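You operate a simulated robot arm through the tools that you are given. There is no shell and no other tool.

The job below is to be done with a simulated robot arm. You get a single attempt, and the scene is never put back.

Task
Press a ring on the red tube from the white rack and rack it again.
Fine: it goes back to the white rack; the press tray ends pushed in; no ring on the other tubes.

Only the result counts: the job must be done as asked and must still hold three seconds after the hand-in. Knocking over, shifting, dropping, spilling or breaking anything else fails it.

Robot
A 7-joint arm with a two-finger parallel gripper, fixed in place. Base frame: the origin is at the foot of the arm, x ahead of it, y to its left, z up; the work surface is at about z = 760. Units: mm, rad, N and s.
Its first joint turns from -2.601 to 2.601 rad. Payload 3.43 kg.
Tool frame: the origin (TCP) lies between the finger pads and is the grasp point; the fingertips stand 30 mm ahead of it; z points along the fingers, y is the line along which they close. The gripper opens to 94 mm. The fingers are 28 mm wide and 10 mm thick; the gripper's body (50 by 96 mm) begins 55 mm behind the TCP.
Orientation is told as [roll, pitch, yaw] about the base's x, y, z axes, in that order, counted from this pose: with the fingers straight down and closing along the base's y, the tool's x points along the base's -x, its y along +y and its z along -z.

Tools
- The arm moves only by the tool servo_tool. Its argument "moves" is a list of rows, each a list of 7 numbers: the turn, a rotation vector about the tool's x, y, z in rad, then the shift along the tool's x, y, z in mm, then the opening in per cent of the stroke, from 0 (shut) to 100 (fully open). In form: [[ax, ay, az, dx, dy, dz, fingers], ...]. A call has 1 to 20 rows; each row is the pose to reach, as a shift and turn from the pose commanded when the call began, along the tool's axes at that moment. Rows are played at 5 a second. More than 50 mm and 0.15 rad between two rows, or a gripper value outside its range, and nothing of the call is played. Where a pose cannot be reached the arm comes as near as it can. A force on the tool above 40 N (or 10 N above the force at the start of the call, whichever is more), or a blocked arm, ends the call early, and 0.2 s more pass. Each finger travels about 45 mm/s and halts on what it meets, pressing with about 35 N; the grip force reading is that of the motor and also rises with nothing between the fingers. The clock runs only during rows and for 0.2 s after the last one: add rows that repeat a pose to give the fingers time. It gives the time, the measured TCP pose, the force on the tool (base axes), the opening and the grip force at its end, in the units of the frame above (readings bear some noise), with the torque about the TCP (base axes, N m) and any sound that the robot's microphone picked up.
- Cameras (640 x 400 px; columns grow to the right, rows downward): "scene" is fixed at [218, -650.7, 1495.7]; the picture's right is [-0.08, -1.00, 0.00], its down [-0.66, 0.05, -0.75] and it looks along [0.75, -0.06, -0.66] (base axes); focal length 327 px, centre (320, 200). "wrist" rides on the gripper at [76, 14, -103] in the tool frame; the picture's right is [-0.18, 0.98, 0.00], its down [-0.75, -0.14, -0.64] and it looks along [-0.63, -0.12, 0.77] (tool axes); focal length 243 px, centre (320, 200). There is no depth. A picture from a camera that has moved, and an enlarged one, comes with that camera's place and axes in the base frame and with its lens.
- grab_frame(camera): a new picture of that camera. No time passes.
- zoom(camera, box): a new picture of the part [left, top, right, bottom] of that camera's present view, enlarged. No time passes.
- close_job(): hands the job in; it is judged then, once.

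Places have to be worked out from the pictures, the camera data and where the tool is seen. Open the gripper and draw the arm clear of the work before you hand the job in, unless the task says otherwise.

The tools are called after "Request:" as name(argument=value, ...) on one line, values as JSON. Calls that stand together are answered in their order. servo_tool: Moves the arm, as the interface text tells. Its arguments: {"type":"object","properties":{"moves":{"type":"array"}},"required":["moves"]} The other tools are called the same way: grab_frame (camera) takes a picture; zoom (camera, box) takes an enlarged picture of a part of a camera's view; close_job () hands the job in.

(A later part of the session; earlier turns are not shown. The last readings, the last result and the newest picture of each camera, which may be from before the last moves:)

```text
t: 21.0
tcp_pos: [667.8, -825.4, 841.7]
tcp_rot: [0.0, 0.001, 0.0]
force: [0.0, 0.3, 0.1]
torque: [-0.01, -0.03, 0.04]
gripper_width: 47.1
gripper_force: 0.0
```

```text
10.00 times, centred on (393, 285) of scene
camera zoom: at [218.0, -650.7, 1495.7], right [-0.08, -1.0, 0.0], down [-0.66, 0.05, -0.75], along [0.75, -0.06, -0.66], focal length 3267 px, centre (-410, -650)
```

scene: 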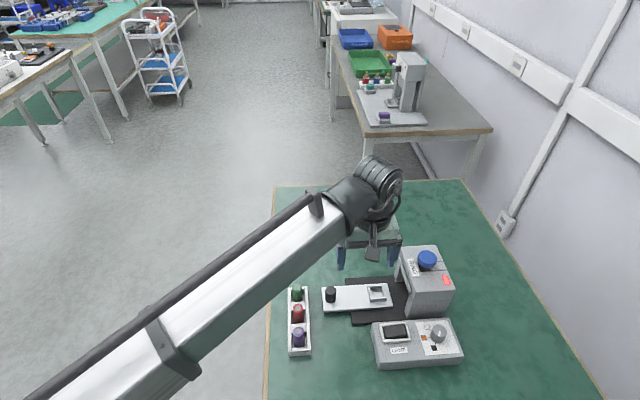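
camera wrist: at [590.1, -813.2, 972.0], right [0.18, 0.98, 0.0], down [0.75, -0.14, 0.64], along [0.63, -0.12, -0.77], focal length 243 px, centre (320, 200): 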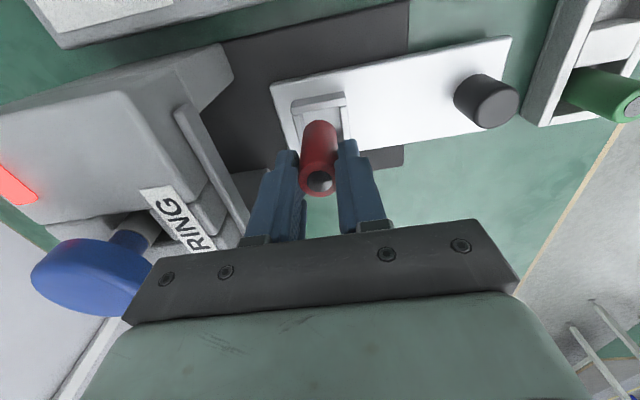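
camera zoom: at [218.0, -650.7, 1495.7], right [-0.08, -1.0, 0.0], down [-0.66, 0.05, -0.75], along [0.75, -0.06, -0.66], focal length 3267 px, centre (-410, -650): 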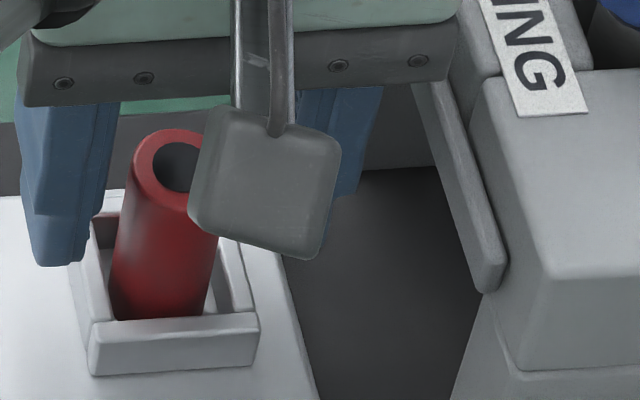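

The tube stands upright and free in the socket. I'll raise the hand clear and go above the tray's black knob.

Request:
servo_tool(moves=[[0, 0, 0, 0, 0, -10, 50], [0, 0, 0, 0, 0, -40, 50], [0, 0, 0, 0, 0, -70, 50], [0, 0, 0, 0, 20, -80, 50], [0, 0, 0, 2, 60, -80, 50], [0, 0, 0, 4, 100, -70, 50], [0, 0, 0, 4, 113, -50, 50], [0, 0, 0, 4, 113, -40, 50], [0, 0, 0, 4, 113, -40, 50]])

Request:
grab_frame(camera="wrist")

Request:
zoom(camera="wrist", box=[220, 60, 420, 200])

Request:
zoom(camera="scene", box=[310, 235, 460, 335])

```text
t: 23.0
tcp_pos: [663.0, -713.8, 881.0]
tcp_rot: [-0.001, 0.001, -0.001]
force: [0.2, 0.3, -0.6]
torque: [-0.02, 0.01, 0.01]
gripper_width: 46.9
gripper_force: 0.0
```

```text
taken
camera wrist: at [588.7, -698.6, 982.1], right [0.18, 0.98, 0.0], down [0.75, -0.14, 0.64], along [0.63, -0.12, -0.77], focal length 243 px, centre (320, 200)
```

wrist: 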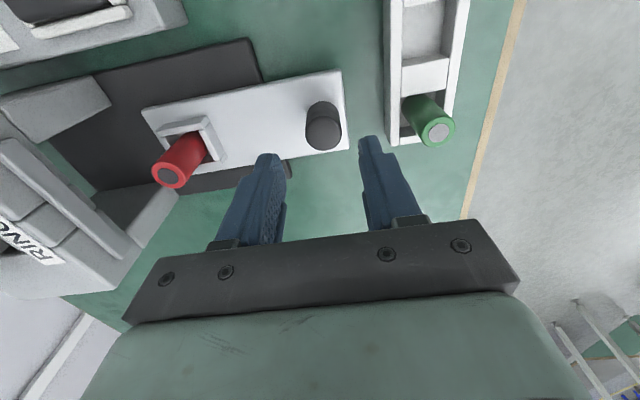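

```text
2.86 times, centred on (320, 130) of wrist
camera zoom: at [588.7, -698.6, 982.1], right [0.18, 0.98, 0.0], down [0.75, -0.14, 0.64], along [0.63, -0.12, -0.77], focal length 693 px, centre (320, 400)
```

zoom: 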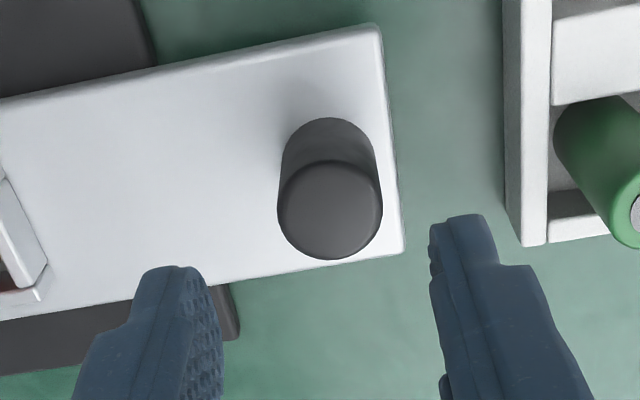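

```text
4.00 times, centred on (385, 285) of scene
camera zoom: at [218.0, -650.7, 1495.7], right [-0.08, -1.0, 0.0], down [-0.66, 0.05, -0.75], along [0.75, -0.06, -0.66], focal length 1307 px, centre (60, -140)
```

zoom: 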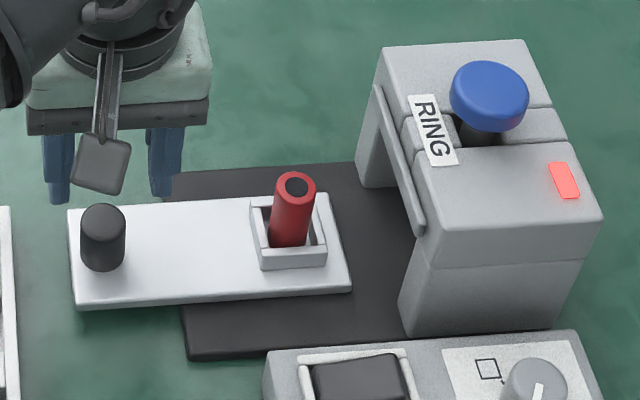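

The knob is about 26 mm across, centred 2.5 mm in +y of the tool axis. I'll lower around it with the tips staying at about z 788, above the tray plate, and narrow the fingers to a loose cage.

Request:
servo_tool(moves=[[0, 0, 0, 0, 2.5, 15, 50], [0, 0, 0, 0, 2.5, 35, 50], [0, 0, 0, 0, 2.5, 50, 50], [0, 0, 0, 0, 2.5, 62, 50], [0, 0, 0, 0, 2.5, 62, 50], [0, 0, 0, 0, 2.5, 62, 40], [0, 0, 0, 0, 2.5, 62, 33], [0, 0, 0, 0, 2.5, 62, 33]])

Request:
grab_frame(camera="wrist")

Request:
zoom(camera="scene", box=[310, 255, 400, 315])

```text
t: 24.8
tcp_pos: [663.9, -709.2, 819.6]
tcp_rot: [0.0, 0.0, -0.002]
force: [0.1, 0.7, -0.2]
torque: [0.03, 0.03, 0.03]
gripper_width: 31.2
gripper_force: 0.1
```

```text
taken
camera wrist: at [589.3, -696.4, 920.4], right [0.18, 0.98, 0.0], down [0.75, -0.14, 0.64], along [0.63, -0.12, -0.77], focal length 243 px, centre (320, 200)
```

wrist: 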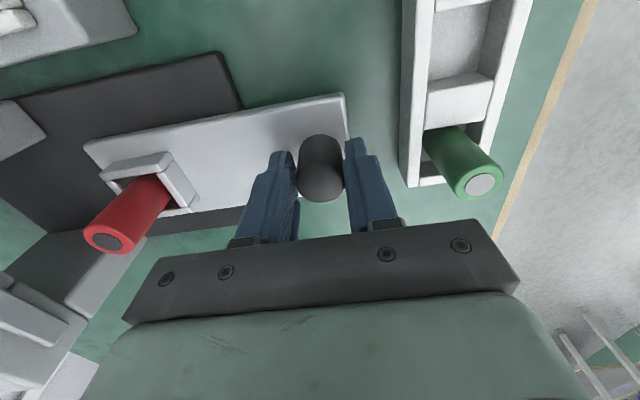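

```text
6.67 times, centred on (355, 285) of scene
camera zoom: at [218.0, -650.7, 1495.7], right [-0.08, -1.0, 0.0], down [-0.66, 0.05, -0.75], along [0.75, -0.06, -0.66], focal length 2178 px, centre (87, -367)
```

zoom: 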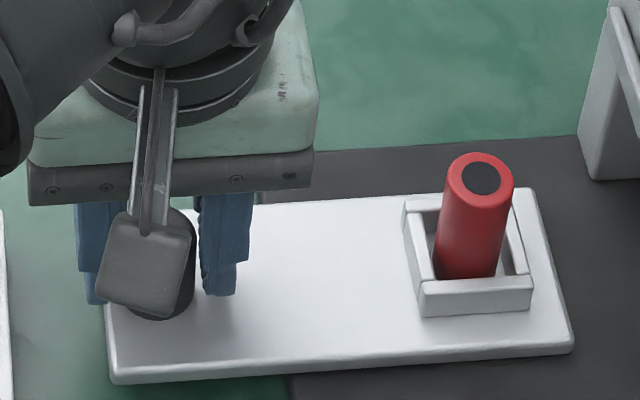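

The knob is caged between the fingers and the tube stands firm. I'll push the tray inward slowly, 40 mm first, watching the force.

Request:
servo_tool(moves=[[0, 0, 0, 0, -2, 0, 33], [0, 0, 0, 0, -4, 0, 33], [0, 0, 0, 0, -7, 0, 33], [0, 0, 0, 0, -11, 0, 33], [0, 0, 0, 0, -15, 0, 33], [0, 0, 0, 0, -20, 0, 33], [0, 0, 0, 0, -25, 0, 33], [0, 0, 0, 0, -30, 0, 33], [0, 0, 0, 0, -35, 0, 33], [0, 0, 0, 0, -40, 0, 33], [0, 0, 0, 0, -40, 0, 33]])

Request:
grab_frame(camera="scene")

Request:
grab_frame(camera="wrist")

```text
t: 27.2
tcp_pos: [663.6, -750.7, 817.9]
tcp_rot: [0.0, 0.001, 0.0]
force: [0.2, -0.3, -0.6]
torque: [0.0, 0.02, 0.01]
gripper_width: 31.4
gripper_force: 0.1
```

```text
taken
```

scene: 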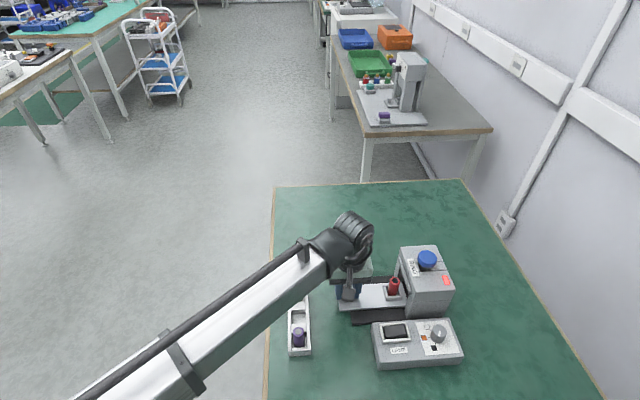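

```text
taken
camera wrist: at [588.4, -736.4, 919.9], right [0.18, 0.98, 0.0], down [0.75, -0.14, 0.64], along [0.63, -0.12, -0.77], focal length 243 px, centre (320, 200)
```

wrist: 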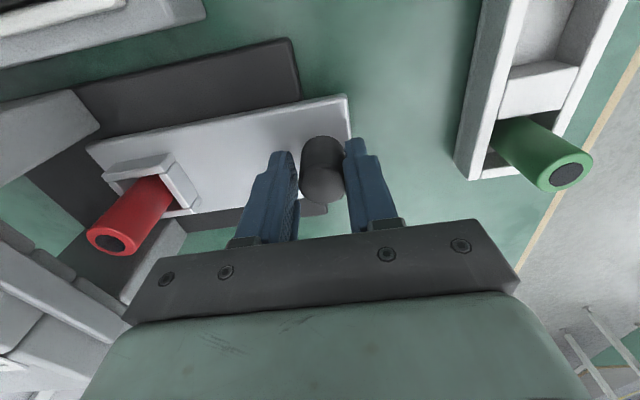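

The tray slides freely with the tube upright. I'll push another 40 mm.

Request:
servo_tool(moves=[[0, 0, 0, 0, -3, 0, 33], [0, 0, 0, 0, -7, 0, 33], [0, 0, 0, 0, -11, 0, 33], [0, 0, 0, 0, -15, 0, 33], [0, 0, 0, 0, -19, 0, 33], [0, 0, 0, 0, -23, 0, 33], [0, 0, 0, 0, -27, 0, 33], [0, 0, 0, 0, -31, 0, 33], [0, 0, 0, 0, -35, 0, 33], [0, 0, 0, 0, -38, 0, 33], [0, 0, 0, 0, -40, 0, 33], [0, 0, 0, 0, -40, 0, 33]])

Request:
zoom(camera="scene", box=[330, 230, 470, 340])

Request:
grab_frame(camera="wrist")

```text
t: 29.8
tcp_pos: [664.4, -790.4, 818.1]
tcp_rot: [0.0, 0.0, 0.0]
force: [0.6, 0.2, -1.4]
torque: [-0.01, -0.01, 0.01]
gripper_width: 31.5
gripper_force: 0.1
```

```text
3.64 times, centred on (400, 285) of scene
camera zoom: at [218.0, -650.7, 1495.7], right [-0.08, -1.0, 0.0], down [-0.66, 0.05, -0.75], along [0.75, -0.06, -0.66], focal length 1188 px, centre (29, -109)
```

zoom: 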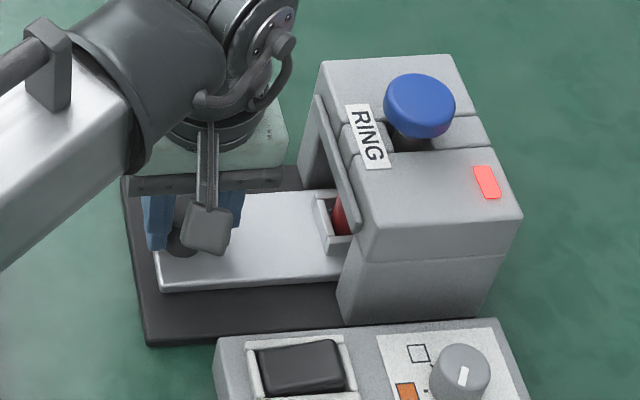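

```text
taken
camera wrist: at [588.0, -776.1, 919.8], right [0.18, 0.98, 0.0], down [0.75, -0.14, 0.64], along [0.63, -0.12, -0.77], focal length 243 px, centre (320, 200)
```

wrist: 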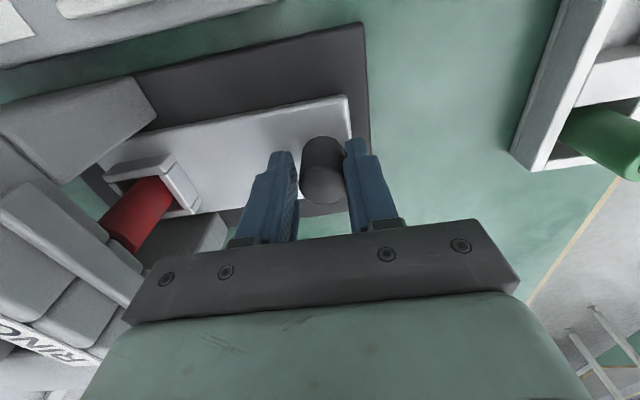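

About 15 mm of travel should remain before the socket sits under the plunger. I'll push on in small steps until the stop shows as force.

Request:
servo_tool(moves=[[0, 0, 0, 0, -2, 0, 33], [0, 0, 0, 0, -4, 0, 33], [0, 0, 0, 0, -6, 0, 33], [0, 0, 0, 0, -8, 0, 33], [0, 0, 0, 0, -10, 0, 33], [0, 0, 0, 0, -12, 0, 33], [0, 0, 0, 0, -12, 0, 33]])

Request:
zoom(camera="scene", box=[330, 230, 470, 340])

Request:
grab_frame(camera="wrist")

```text
t: 31.4
tcp_pos: [663.3, -801.3, 818.0]
tcp_rot: [0.003, 0.0, -0.001]
force: [0.3, 1.2, -0.9]
torque: [0.01, 0.0, 0.02]
gripper_width: 31.6
gripper_force: 0.5
```

```text
3.64 times, centred on (400, 285) of scene
camera zoom: at [218.0, -650.7, 1495.7], right [-0.08, -1.0, 0.0], down [-0.66, 0.05, -0.75], along [0.75, -0.06, -0.66], focal length 1188 px, centre (29, -109)
```

zoom: 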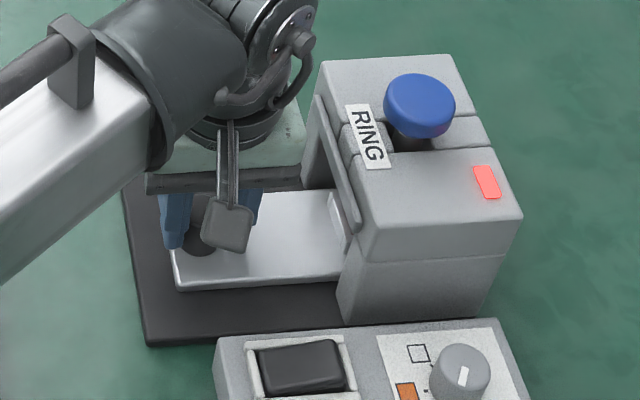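

```text
taken
camera wrist: at [588.7, -787.6, 919.6], right [0.18, 0.98, 0.0], down [0.75, -0.14, 0.64], along [0.63, -0.12, -0.77], focal length 243 px, centre (320, 200)
```

wrist: 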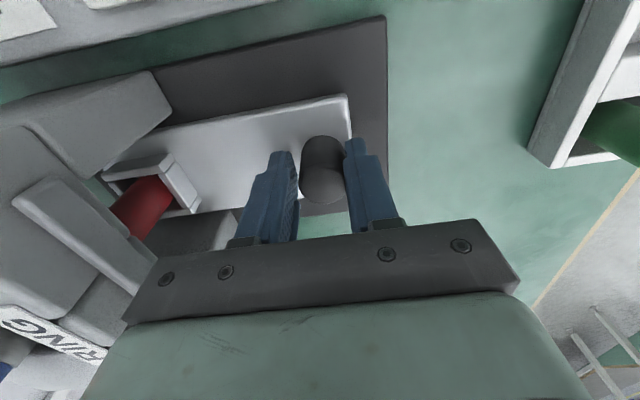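

Still almost no resistance. I'll continue in 2 mm steps.

Request:
servo_tool(moves=[[0, 0, 0, 0, -2, 0, 33], [0, 0, 0, 0, -4, 0, 33], [0, 0, 0, 0, -6, 0, 33], [0, 0, 0, 0, -6, 0, 33]])

Request:
zoom(camera="scene", box=[330, 230, 470, 340])

Request:
grab_frame(camera="wrist")

```text
t: 32.4
tcp_pos: [662.2, -808.2, 817.1]
tcp_rot: [0.0, 0.0, 0.001]
force: [0.0, -0.8, -0.8]
torque: [0.03, 0.01, -0.05]
gripper_width: 31.2
gripper_force: 0.4
```

```text
3.64 times, centred on (400, 285) of scene
camera zoom: at [218.0, -650.7, 1495.7], right [-0.08, -1.0, 0.0], down [-0.66, 0.05, -0.75], along [0.75, -0.06, -0.66], focal length 1188 px, centre (29, -109)
```

zoom: 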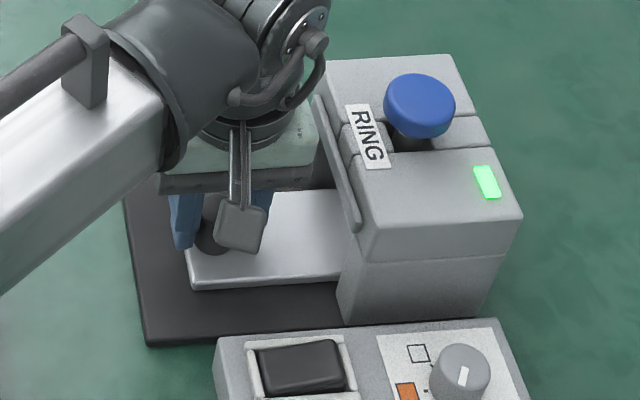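

```text
taken
camera wrist: at [587.8, -794.5, 919.5], right [0.18, 0.98, 0.0], down [0.75, -0.14, 0.64], along [0.63, -0.12, -0.77], focal length 243 px, centre (320, 200)
```

wrist: 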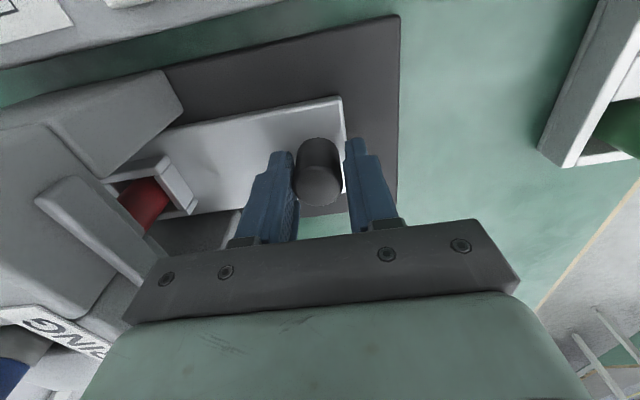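

The indicator turned green and the tray slid fully home ahead of the finger. I'll open the fingers a little, raise the hand well clear, and move it high over the blue button with the fingers closed.

Request:
servo_tool(moves=[[0, 0, 0, 0, 0, 0, 45], [0, 0, 0, 0, 0, 0, 45], [0, 0, 0, 0, 0, -30, 45], [0, 0, 0, 0, 0, -70, 45], [0, 0, 0, 0, 0, -110, 45], [0, 0, 0, 0, 0, -150, 45], [0, 0, 0, 0, 0, -190, 30], [0, 0, 0, 0, 0, -200, 15], [0, 0, 0, 0, 0, -200, 0], [0, 0, 0, 0, 0, -200, 0]])

Request:
grab_frame(camera="wrist")

Request:
zoom(camera="scene", box=[330, 230, 470, 340])

```text
t: 34.6
tcp_pos: [662.7, -807.1, 1019.6]
tcp_rot: [0.001, 0.002, -0.001]
force: [-0.7, 0.1, -0.2]
torque: [-0.01, -0.05, -0.01]
gripper_width: 0.2
gripper_force: 33.0
```

```text
taken
camera wrist: at [587.9, -794.3, 1121.5], right [0.18, 0.98, 0.0], down [0.75, -0.14, 0.64], along [0.63, -0.12, -0.77], focal length 243 px, centre (320, 200)
```

wrist: 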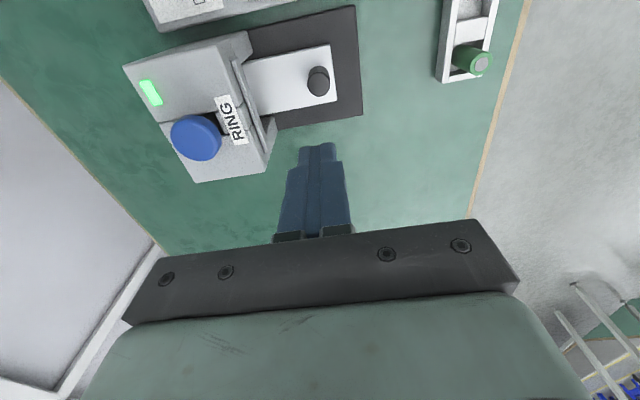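

```text
3.64 times, centred on (400, 285) of scene
camera zoom: at [218.0, -650.7, 1495.7], right [-0.08, -1.0, 0.0], down [-0.66, 0.05, -0.75], along [0.75, -0.06, -0.66], focal length 1188 px, centre (29, -109)
```

zoom: 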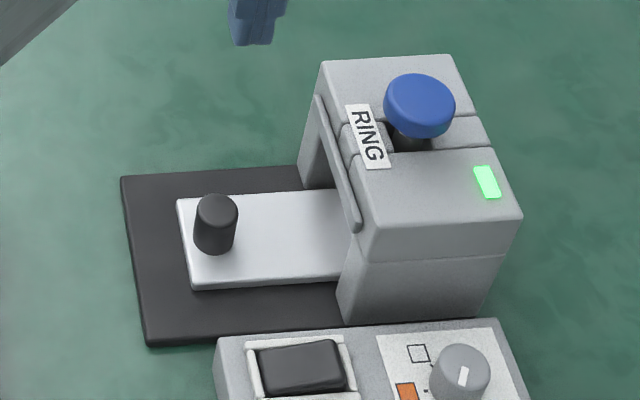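

Green light confirmed, and the tray is in. The button is near (660, -917, 925), so I'll move the closed fingers above it, still about 45 mm higher.

Request:
servo_tool(moves=[[0, 0, 0, 1, -30, 0, 0], [0, 0, 0, 2, -65, 0, 0], [0, 0, 0, 3, -95, 0, 0], [0, 0, 0, 3, -110, 0, 0], [0, 0, 0, 3, -110, 15, 0], [0, 0, 0, 3, -110, 15, 0], [0, 0, 0, 3, -110, 15, 0]])

Request:
grab_frame(camera="wrist")

Request:
zoom(camera="scene", box=[350, 180, 490, 320])

```text
t: 36.2
tcp_pos: [659.1, -918.1, 1002.7]
tcp_rot: [0.0, 0.001, 0.002]
force: [0.4, 0.1, -0.3]
torque: [0.0, -0.02, 0.02]
gripper_width: 0.0
gripper_force: 32.9
```

```text
taken
camera wrist: at [584.1, -904.0, 1104.4], right [0.18, 0.98, 0.0], down [0.75, -0.14, 0.64], along [0.63, -0.12, -0.77], focal length 243 px, centre (320, 200)
```

wrist: 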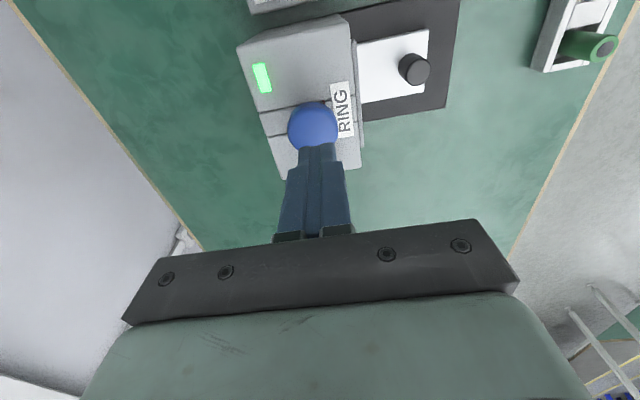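

```text
2.86 times, centred on (420, 250) of scene
camera zoom: at [218.0, -650.7, 1495.7], right [-0.08, -1.0, 0.0], down [-0.66, 0.05, -0.75], along [0.75, -0.06, -0.66], focal length 933 px, centre (34, 57)
```

zoom: 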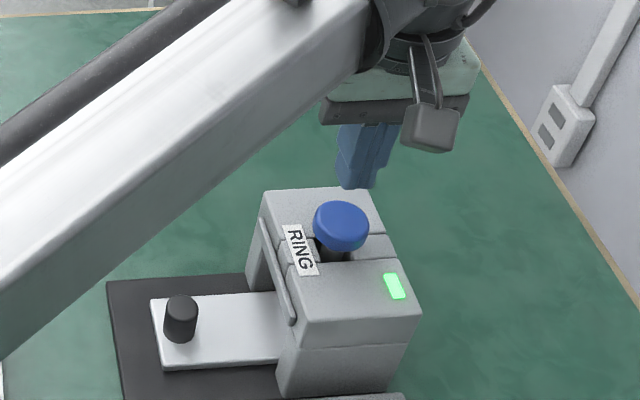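

I'll zoom in on the button to centre the fingertips on it.

Request:
zoom(camera="wrist", box=[270, 80, 370, 160])

```text
5.00 times, centred on (320, 120) of wrist
camera zoom: at [584.1, -904.0, 1104.4], right [0.18, 0.98, 0.0], down [0.75, -0.14, 0.64], along [0.63, -0.12, -0.77], focal length 1213 px, centre (320, 600)
```

zoom: 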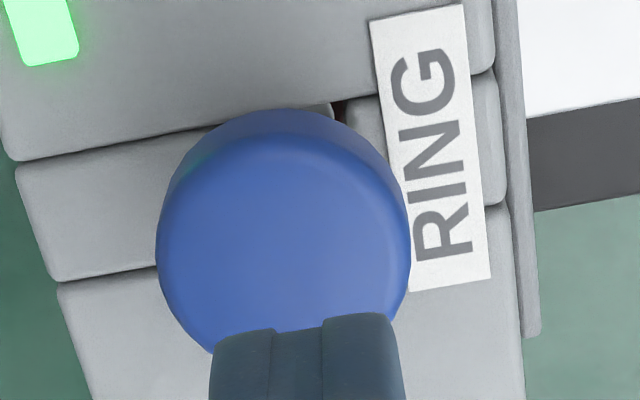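

The button's top centre is about 5.5 mm further in -y. I'll shift over it and lower to just above it.

Request:
servo_tool(moves=[[0, 0, 0, 0, -5.5, 0, 0], [0, 0, 0, 0, -5.5, 15, 0], [0, 0, 0, 0, -5.5, 30, 0], [0, 0, 0, 0, -5.5, 38, 0], [0, 0, 0, 0, -5.5, 38, 0]])

Request:
zoom(camera="wrist", box=[250, 80, 390, 200])

Request:
zoom(camera="scene", box=[380, 210, 480, 320])

```text
t: 37.4
tcp_pos: [660.7, -922.1, 966.0]
tcp_rot: [0.0, 0.0, 0.001]
force: [0.6, -0.1, 0.1]
torque: [-0.04, 0.0, -0.03]
gripper_width: 0.1
gripper_force: 33.1
```

```text
3.33 times, centred on (320, 140) of wrist
camera zoom: at [585.1, -908.9, 1066.7], right [0.18, 0.98, 0.0], down [0.75, -0.14, 0.64], along [0.63, -0.12, -0.77], focal length 809 px, centre (320, 400)
```

zoom: 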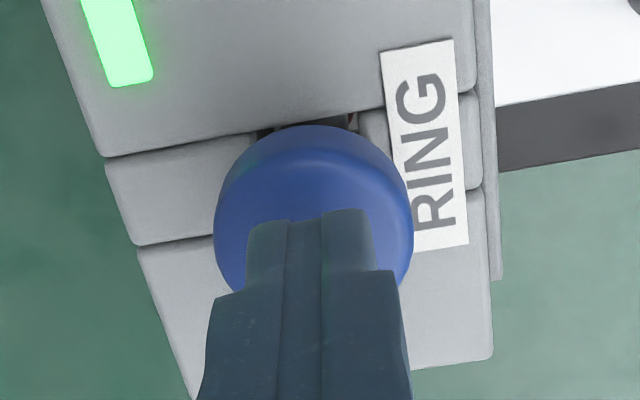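

```text
3.64 times, centred on (430, 265) of scene
camera zoom: at [218.0, -650.7, 1495.7], right [-0.08, -1.0, 0.0], down [-0.66, 0.05, -0.75], along [0.75, -0.06, -0.66], focal length 1188 px, centre (-80, -36)
```

zoom: 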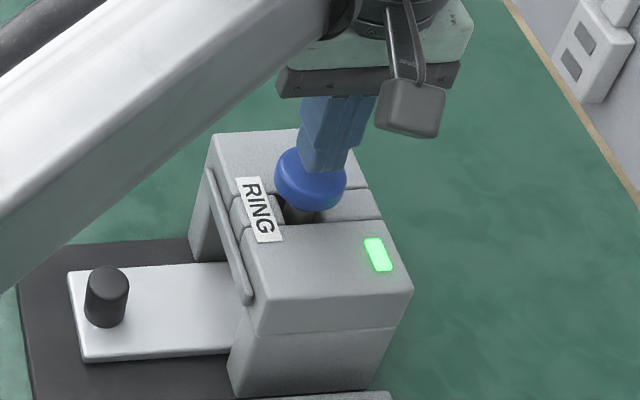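

The fingertips are centred over the button, about 10 mm above it. I'll press down in small steps and watch the force.

Request:
servo_tool(moves=[[0, 0, 0, 0, 0, 3, 0], [0, 0, 0, 0, 0, 6, 0], [0, 0, 0, 0, 0, 9, 0], [0, 0, 0, 0, 0, 12, 0], [0, 0, 0, 0, 0, 14, 0], [0, 0, 0, 0, 0, 14, 0]])

Request:
zoom(camera="scene", box=[380, 210, 480, 320])

```text
t: 38.8
tcp_pos: [660.6, -922.9, 951.5]
tcp_rot: [0.0, 0.0, -0.001]
force: [-0.3, -0.6, -0.4]
torque: [-0.02, 0.06, 0.01]
gripper_width: 0.0
gripper_force: 32.5
```

```text
3.64 times, centred on (430, 265) of scene
camera zoom: at [218.0, -650.7, 1495.7], right [-0.08, -1.0, 0.0], down [-0.66, 0.05, -0.75], along [0.75, -0.06, -0.66], focal length 1188 px, centre (-80, -36)
```

zoom: 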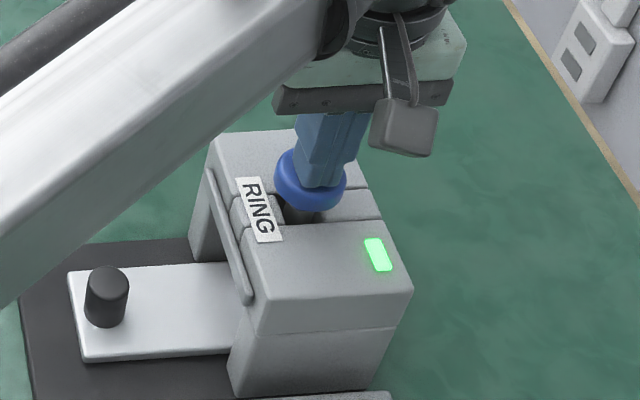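

No contact yet with the tips at about z 921. I'll keep going down in 2 mm steps.

Request:
servo_tool(moves=[[0, 0, 0, 0, 0, 2, 0], [0, 0, 0, 0, 0, 4, 0], [0, 0, 0, 0, 0, 6, 0], [0, 0, 0, 0, 0, 8, 0], [0, 0, 0, 0, 0, 8, 0]])

Request:
zoom(camera="scene", box=[380, 210, 480, 320])

```text
t: 40.0
tcp_pos: [660.1, -923.5, 944.0]
tcp_rot: [0.001, 0.0, 0.0]
force: [-1.6, -1.0, 3.1]
torque: [-0.05, 0.03, 0.02]
gripper_width: 0.0
gripper_force: 33.0
```

```text
3.64 times, centred on (430, 265) of scene
camera zoom: at [218.0, -650.7, 1495.7], right [-0.08, -1.0, 0.0], down [-0.66, 0.05, -0.75], along [0.75, -0.06, -0.66], focal length 1188 px, centre (-80, -36)
```

zoom: 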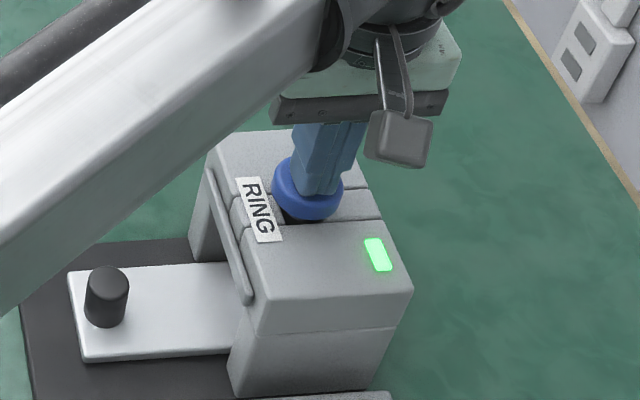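

The button is sinking under about 3 N of spring force. I'll keep pressing.

Request:
servo_tool(moves=[[0, 0, 0, 0, 0, 2, 0], [0, 0, 0, 0, 0, 4, 0], [0, 0, 0, 0, 0, 6, 0], [0, 0, 0, 0, 0, 8, 0], [0, 0, 0, 0, 0, 8, 0]])

Request:
zoom(camera="scene", box=[380, 210, 480, 320])

```text
t: 41.2
tcp_pos: [660.5, -923.2, 936.9]
tcp_rot: [-0.001, -0.002, 0.001]
force: [1.7, -4.2, 21.5]
torque: [-0.13, 0.0, 0.06]
gripper_width: 0.1
gripper_force: 32.5
```

```text
3.64 times, centred on (430, 265) of scene
camera zoom: at [218.0, -650.7, 1495.7], right [-0.08, -1.0, 0.0], down [-0.66, 0.05, -0.75], along [0.75, -0.06, -0.66], focal length 1188 px, centre (-80, -36)
```

zoom: 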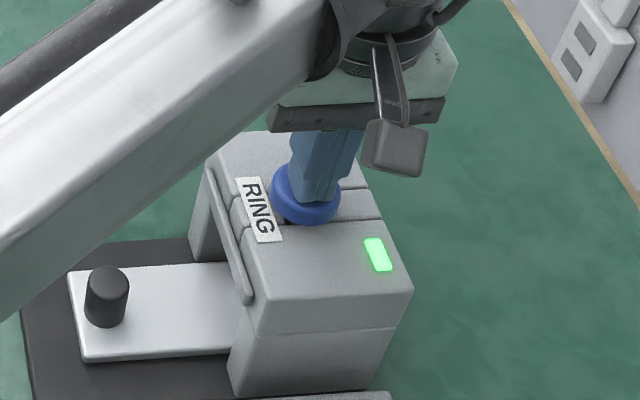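

Force has risen to 21.5 N and no sound has come yet. I'll press on in 1 mm steps.

Request:
servo_tool(moves=[[0, 0, 0, 0, 0, 1, 0], [0, 0, 0, 0, 0, 2, 0], [0, 0, 0, 0, 0, 2, 0]])

Request:
zoom(camera="scene", box=[380, 210, 480, 320])

```text
t: 42.1
tcp_pos: [660.6, -922.6, 936.1]
tcp_rot: [-0.001, -0.001, 0.0]
force: [-2.8, 4.8, 11.4]
torque: [0.14, 0.13, 0.01]
gripper_width: 0.0
gripper_force: 32.9
stopped in row 3: the force on the tool passed its limit at 40 N (the readings are from after the stop); the commanded pose is now the measured one
```

```text
3.64 times, centred on (430, 265) of scene
camera zoom: at [218.0, -650.7, 1495.7], right [-0.08, -1.0, 0.0], down [-0.66, 0.05, -0.75], along [0.75, -0.06, -0.66], focal length 1188 px, centre (-80, -36)
```

zoom: 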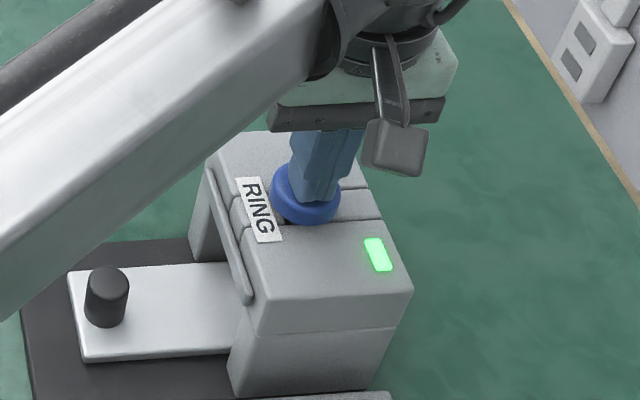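

The button appears to be at its bottom, since the force passed 40 N. To be sure the press has worked, I'll hold it down at moderate force for two seconds and listen for any sound.

Request:
servo_tool(moves=[[0, 0, 0, 0, 0, 0.8, 0], [0, 0, 0, 0, 0, 1.4, 0], [0, 0, 0, 0, 0, 1.4, 0], [0, 0, 0, 0, 0, 1.4, 0], [0, 0, 0, 0, 0, 1.4, 0], [0, 0, 0, 0, 0, 1.4, 0], [0, 0, 0, 0, 0, 1.4, 0], [0, 0, 0, 0, 0, 1.4, 0], [0, 0, 0, 0, 0, 1.4, 0], [0, 0, 0, 0, 0, 1.4, 0]])

Request:
zoom(camera="scene", box=[380, 210, 480, 320])

```text
t: 43.5
tcp_pos: [659.9, -922.7, 936.3]
tcp_rot: [-0.003, -0.003, 0.0]
force: [-4.3, 6.2, 13.4]
torque: [0.21, 0.18, -0.01]
gripper_width: 0.1
gripper_force: 33.1
stopped in row 7: the force on the tool passed its limit at 40 N (the readings are from after the stop); the commanded pose is now the measured one
```

```text
3.64 times, centred on (430, 265) of scene
camera zoom: at [218.0, -650.7, 1495.7], right [-0.08, -1.0, 0.0], down [-0.66, 0.05, -0.75], along [0.75, -0.06, -0.66], focal length 1188 px, centre (-80, -36)
```

zoom: 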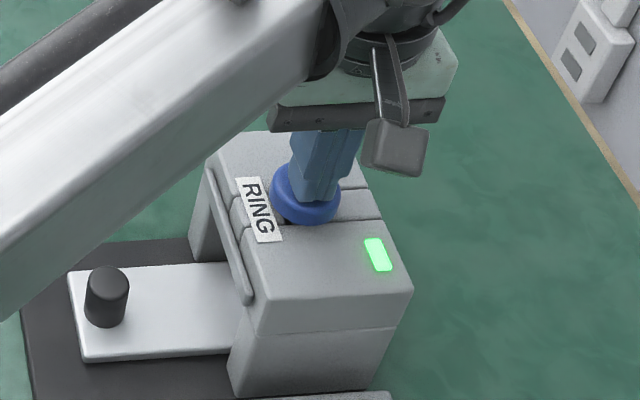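

The button is firmly at its stop, held for about a second. I'll lift off and go back above the tray's knob, to pull the tray out and inspect the tube.

Request:
servo_tool(moves=[[0, 0, 0, 0, 0, -5, 0], [0, 0, 0, 0, 0, -30, 0], [0, 0, 0, 0, 0, -65, 0], [0, 0, 0, -2, 30, -70, 0], [0, 0, 0, -3, 70, -70, 0], [0, 0, 0, -3, 105, -70, 20], [0, 0, 0, -3, 118, -60, 35], [0, 0, 0, -3, 118, -30, 45], [0, 0, 0, -3, 118, 0, 50], [0, 0, 0, -3, 118, 30, 50], [0, 0, 0, -3, 118, 30, 50]])

Request:
grab_frame(camera="wrist")

Request:
zoom(camera="scene", box=[330, 220, 470, 330])

```text
t: 45.9
tcp_pos: [663.3, -807.2, 903.7]
tcp_rot: [-0.003, -0.003, 0.0]
force: [0.6, 1.0, 0.4]
torque: [0.01, 0.03, 0.0]
gripper_width: 46.9
gripper_force: 0.0
```

```text
taken
camera wrist: at [587.6, -793.5, 1005.5], right [0.18, 0.98, 0.0], down [0.75, -0.14, 0.64], along [0.63, -0.12, -0.76], focal length 243 px, centre (320, 200)
```

wrist: 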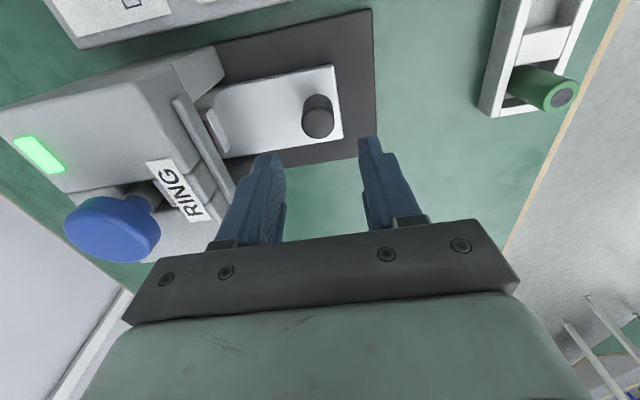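

```text
3.64 times, centred on (400, 275) of scene
camera zoom: at [218.0, -650.7, 1495.7], right [-0.08, -1.0, 0.0], down [-0.66, 0.05, -0.75], along [0.75, -0.06, -0.66], focal length 1188 px, centre (29, -73)
```

zoom: 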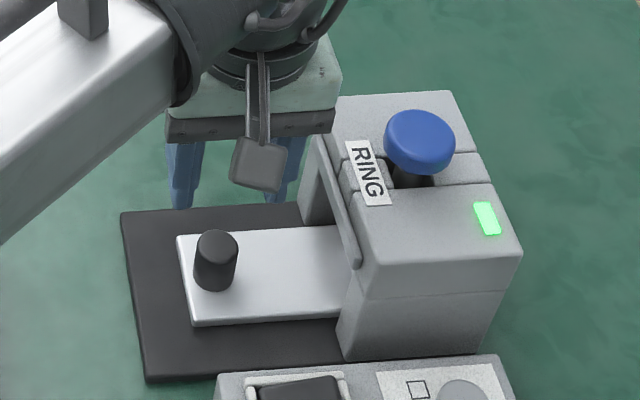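

The button sprang back up and the tray is still in. I'll zoom in on the knob to line up on it.

Request:
zoom(camera="wrist", box=[250, 60, 390, 170])

```text
3.64 times, centred on (320, 115) of wrist
camera zoom: at [587.6, -793.5, 1005.5], right [0.18, 0.98, 0.0], down [0.75, -0.14, 0.64], along [0.63, -0.12, -0.76], focal length 882 px, centre (320, 509)
```

zoom: 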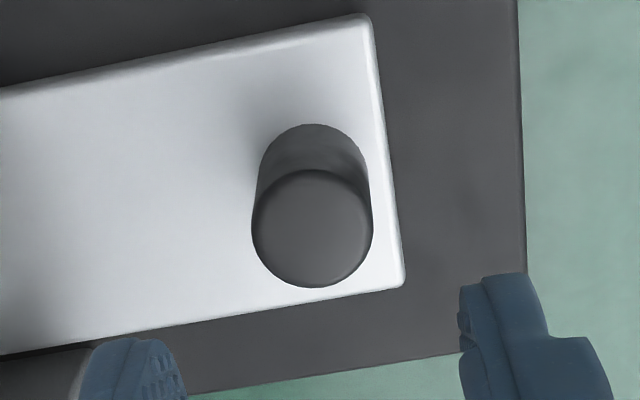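

The knob is 1.8 mm in -y from the tool axis, and the tray moved about 99 mm on the way in. I'll lower around the knob and cage it again.

Request:
servo_tool(moves=[[0, 0, 0, 0, -1.8, 20, 50], [0, 0, 0, 0, -1.8, 45, 50], [0, 0, 0, 0, -1.8, 68, 50], [0, 0, 0, 0, -1.8, 85, 50], [0, 0, 0, 0, -1.8, 85, 50], [0, 0, 0, 0, -1.8, 85, 40], [0, 0, 0, 0, -1.8, 85, 33], [0, 0, 0, 0, -1.8, 85, 33]])

Request:
grab_frame(camera="wrist")

```text
t: 47.7
tcp_pos: [662.9, -809.2, 820.3]
tcp_rot: [-0.003, -0.003, -0.002]
force: [0.5, -0.7, 0.2]
torque: [-0.01, -0.01, 0.02]
gripper_width: 31.1
gripper_force: 0.1
```

```text
taken
camera wrist: at [587.8, -795.0, 921.1], right [0.18, 0.98, 0.0], down [0.75, -0.14, 0.64], along [0.63, -0.12, -0.76], focal length 243 px, centre (320, 200)
```

wrist: 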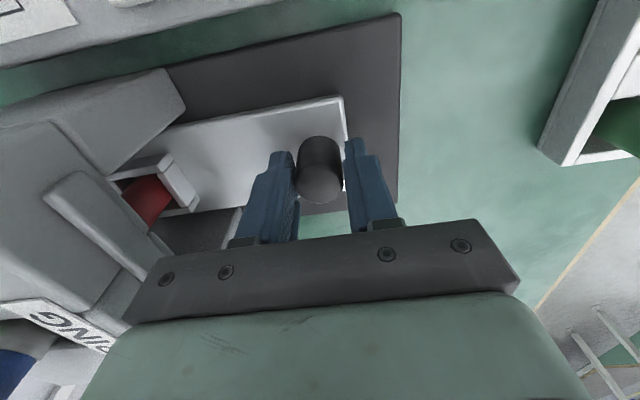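

Caged. Now I'll pull the tray out slowly, starting with gentle steps.

Request:
servo_tool(moves=[[0, 0, 0, 0, 2, 0, 33], [0, 0, 0, 0, 4, 0, 33], [0, 0, 0, 0, 6, 0, 33], [0, 0, 0, 0, 9, 0, 33], [0, 0, 0, 0, 12, 0, 33], [0, 0, 0, 0, 16, 0, 33], [0, 0, 0, 0, 20, 0, 33], [0, 0, 0, 0, 24, 0, 33], [0, 0, 0, 0, 28, 0, 33], [0, 0, 0, 0, 32, 0, 33], [0, 0, 0, 0, 36, 0, 33], [0, 0, 0, 0, 39, 0, 33], [0, 0, 0, 0, 40, 0, 33]])

Request:
zoom(camera="scene", box=[330, 230, 470, 340])

Request:
grab_frame(camera="wrist")

```text
t: 50.5
tcp_pos: [663.2, -769.7, 818.8]
tcp_rot: [-0.003, -0.002, 0.001]
force: [0.3, -0.4, -0.6]
torque: [-0.02, 0.02, 0.04]
gripper_width: 31.3
gripper_force: 0.4
```

```text
3.64 times, centred on (400, 285) of scene
camera zoom: at [218.0, -650.7, 1495.7], right [-0.08, -1.0, 0.0], down [-0.66, 0.05, -0.75], along [0.75, -0.06, -0.66], focal length 1188 px, centre (29, -109)
```

zoom: 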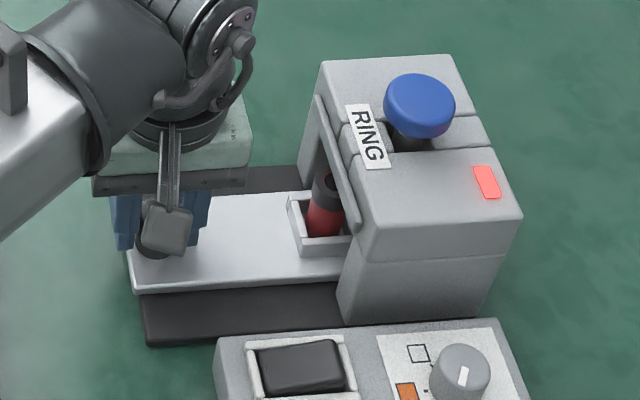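

```text
taken
camera wrist: at [589.0, -754.6, 920.4], right [0.18, 0.98, 0.0], down [0.75, -0.14, 0.64], along [0.63, -0.12, -0.76], focal length 243 px, centre (320, 200)
```

wrist: 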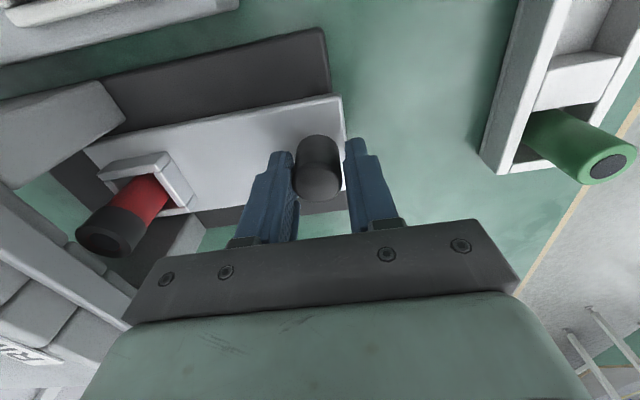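

A black ring is now on the red tube. I'll keep pulling the tray out to its former position.

Request:
servo_tool(moves=[[0, 0, 0, 0, 2, 0, 33], [0, 0, 0, 0, 5, 0, 33], [0, 0, 0, 0, 9, 0, 33], [0, 0, 0, 0, 13, 0, 33], [0, 0, 0, 0, 17, 0, 33], [0, 0, 0, 0, 21, 0, 33], [0, 0, 0, 0, 25, 0, 33], [0, 0, 0, 0, 29, 0, 33], [0, 0, 0, 0, 33, 0, 33], [0, 0, 0, 0, 37, 0, 33], [0, 0, 0, 0, 41, 0, 33], [0, 0, 0, 0, 45, 0, 33], [0, 0, 0, 0, 49, 0, 33], [0, 0, 0, 0, 53, 0, 33], [0, 0, 0, 0, 56, 0, 33], [0, 0, 0, 0, 58, 0, 33], [0, 0, 0, 0, 58, 0, 33]])

Request:
zoom(camera="scene", box=[310, 230, 460, 340])

Request:
grab_frame(camera="wrist")

```text
t: 54.1
tcp_pos: [663.4, -712.3, 818.7]
tcp_rot: [-0.004, -0.002, 0.0]
force: [-0.5, -0.2, -0.7]
torque: [0.01, 0.01, 0.0]
gripper_width: 31.4
gripper_force: 0.1
```

```text
3.64 times, centred on (385, 285) of scene
camera zoom: at [218.0, -650.7, 1495.7], right [-0.08, -1.0, 0.0], down [-0.66, 0.05, -0.75], along [0.75, -0.06, -0.66], focal length 1188 px, centre (84, -109)
```

zoom: 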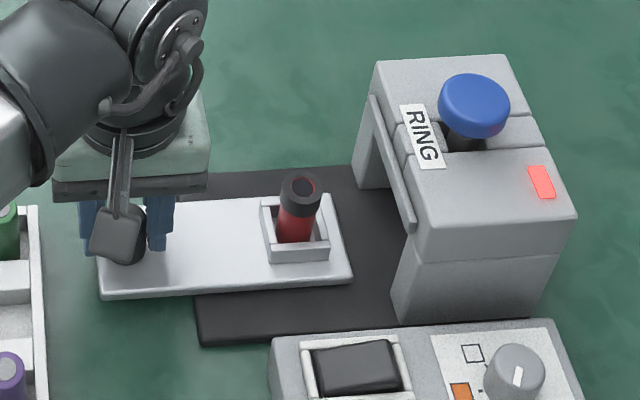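

```text
taken
camera wrist: at [589.0, -696.6, 920.9], right [0.18, 0.98, 0.0], down [0.75, -0.14, 0.64], along [0.63, -0.12, -0.77], focal length 243 px, centre (320, 200)
```

wrist: 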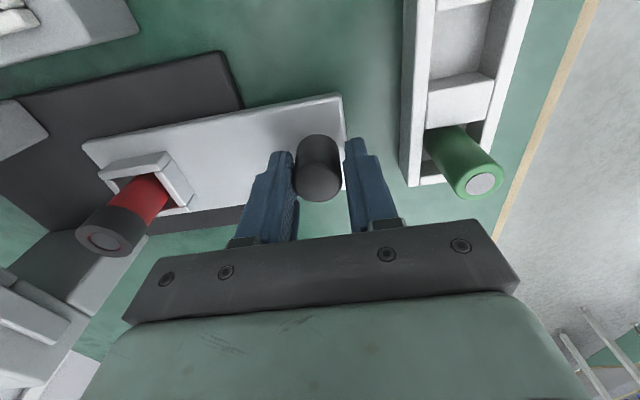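

The tray is out far enough and the tube stands upright with its ring. I'll open the fingers, rise and go above the tube.

Request:
servo_tool(moves=[[0, 0, 0, 0, 0, 0, 50], [0, 0, 0, 0, 0, 0, 50], [0, 0, 0, 0, 0, -30, 50], [0, 0, 0, 0, 0, -65, 50], [0, 0, 0, 0, -20, -82, 50], [0, 0, 0, -2, -60, -82, 50], [0, 0, 0, -4, -100, -82, 50], [0, 0, 0, -4, -117, -70, 50], [0, 0, 0, -4, -117, -60, 50], [0, 0, 0, -4, -117, -60, 50], [0, 0, 0, -4, -117, -60, 50]])

Request:
grab_frame(camera="wrist")

Request:
zoom(camera="wrist", box=[240, 60, 400, 180])

Request:
zoom(camera="scene", box=[340, 240, 430, 315])

```text
t: 56.5
tcp_pos: [668.9, -826.5, 878.9]
tcp_rot: [-0.004, -0.002, 0.002]
force: [-0.2, 0.1, -0.5]
torque: [0.01, -0.02, 0.0]
gripper_width: 46.9
gripper_force: 0.1
```

```text
taken
camera wrist: at [593.3, -813.2, 980.2], right [0.18, 0.98, 0.0], down [0.75, -0.14, 0.64], along [0.63, -0.12, -0.77], focal length 243 px, centre (320, 200)
```

wrist: 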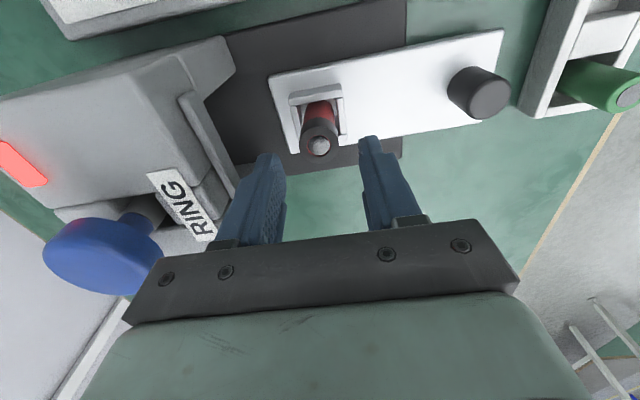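

```text
3.33 times, centred on (320, 120) of wrist
camera zoom: at [593.3, -813.2, 980.2], right [0.18, 0.98, 0.0], down [0.75, -0.14, 0.64], along [0.63, -0.12, -0.77], focal length 809 px, centre (320, 467)
```

zoom: 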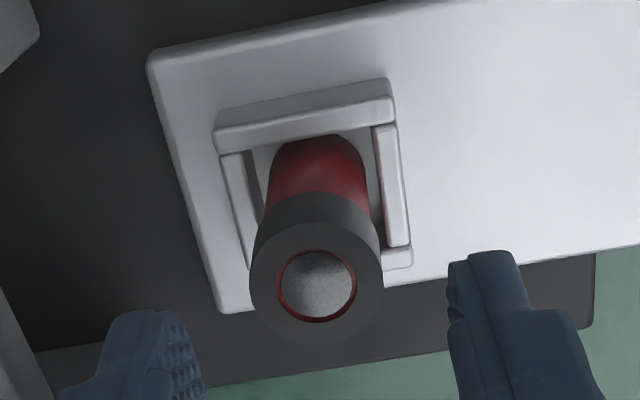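

```text
5.33 times, centred on (385, 278) of scene
camera zoom: at [218.0, -650.7, 1495.7], right [-0.08, -1.0, 0.0], down [-0.66, 0.05, -0.75], along [0.75, -0.06, -0.66], focal length 1742 px, centre (-27, -213)
```

zoom: 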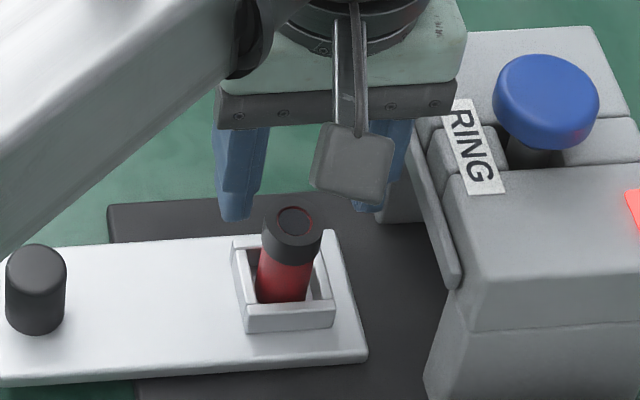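

The tube with its ring (about 27 mm across) is within 1 mm of the tool axis. I'll lower so the pads surround the ring and check before closing.

Request:
servo_tool(moves=[[0, 0, 0, 0, -0.7, 12, 50], [0, 0, 0, 0, -0.7, 26, 50], [0, 0, 0, 0, -0.7, 36, 50], [0, 0, 0, 0, -0.7, 40, 50], [0, 0, 0, 0, -0.7, 40, 50]])

Request:
zoom(camera="wrist", box=[220, 80, 420, 230])

Request:
zoom(camera="scene", box=[350, 255, 420, 310])

```text
t: 57.7
tcp_pos: [669.0, -828.4, 839.7]
tcp_rot: [-0.002, -0.001, 0.001]
force: [-0.4, -0.1, 0.6]
torque: [0.01, -0.02, -0.01]
gripper_width: 47.0
gripper_force: 0.0
```

```text
2.67 times, centred on (320, 155) of wrist
camera zoom: at [593.4, -814.2, 940.4], right [0.18, 0.98, 0.0], down [0.75, -0.14, 0.64], along [0.63, -0.12, -0.76], focal length 647 px, centre (320, 320)
```

zoom: 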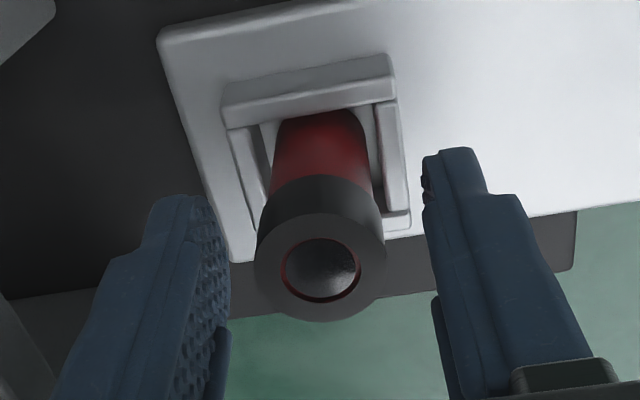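

```text
7.27 times, centred on (385, 282) of scene
camera zoom: at [218.0, -650.7, 1495.7], right [-0.08, -1.0, 0.0], down [-0.66, 0.05, -0.75], along [0.75, -0.06, -0.66], focal length 2376 px, centre (-153, -400)
```

zoom: 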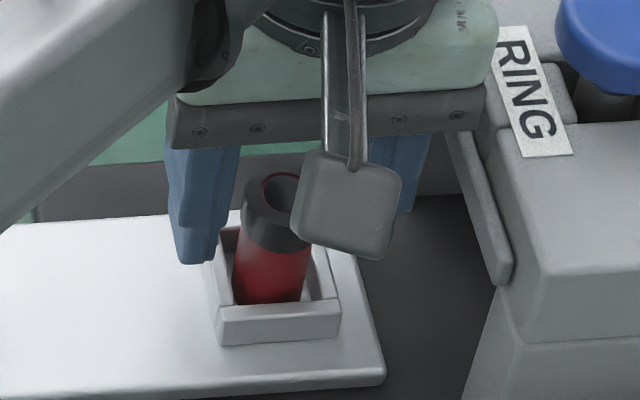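

Fingers are placed around the ring with the tips a little below it. Closing the grip.

Request:
servo_tool(moves=[[0, 0, 0, 0, 0, 0, 38], [0, 0, 0, 0, 0, 0, 28], [0, 0, 0, 0, 0, 0, 15], [0, 0, 0, 0, 0, 0, 15], [0, 0, 0, 0, 0, 0, 15]])

Request:
zoom(camera="wrist", box=[220, 80, 420, 230])

```text
t: 58.9
tcp_pos: [667.8, -828.9, 840.0]
tcp_rot: [-0.002, -0.002, 0.0]
force: [0.1, -0.4, 0.2]
torque: [-0.01, -0.01, 0.01]
gripper_width: 23.3
gripper_force: 35.2
```

```text
2.67 times, centred on (320, 155) of wrist
camera zoom: at [593.4, -814.2, 940.4], right [0.18, 0.98, 0.0], down [0.75, -0.14, 0.64], along [0.63, -0.12, -0.77], focal length 647 px, centre (320, 320)
```

zoom: 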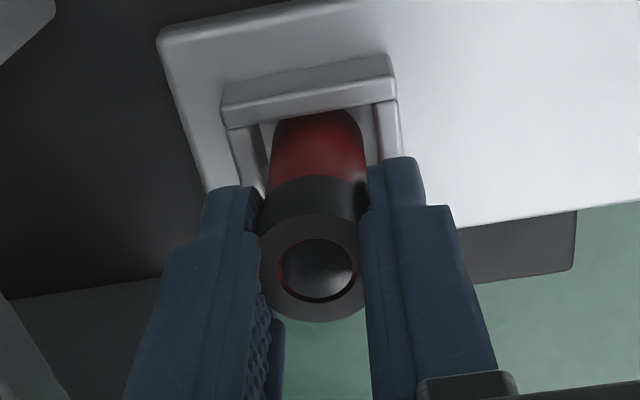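

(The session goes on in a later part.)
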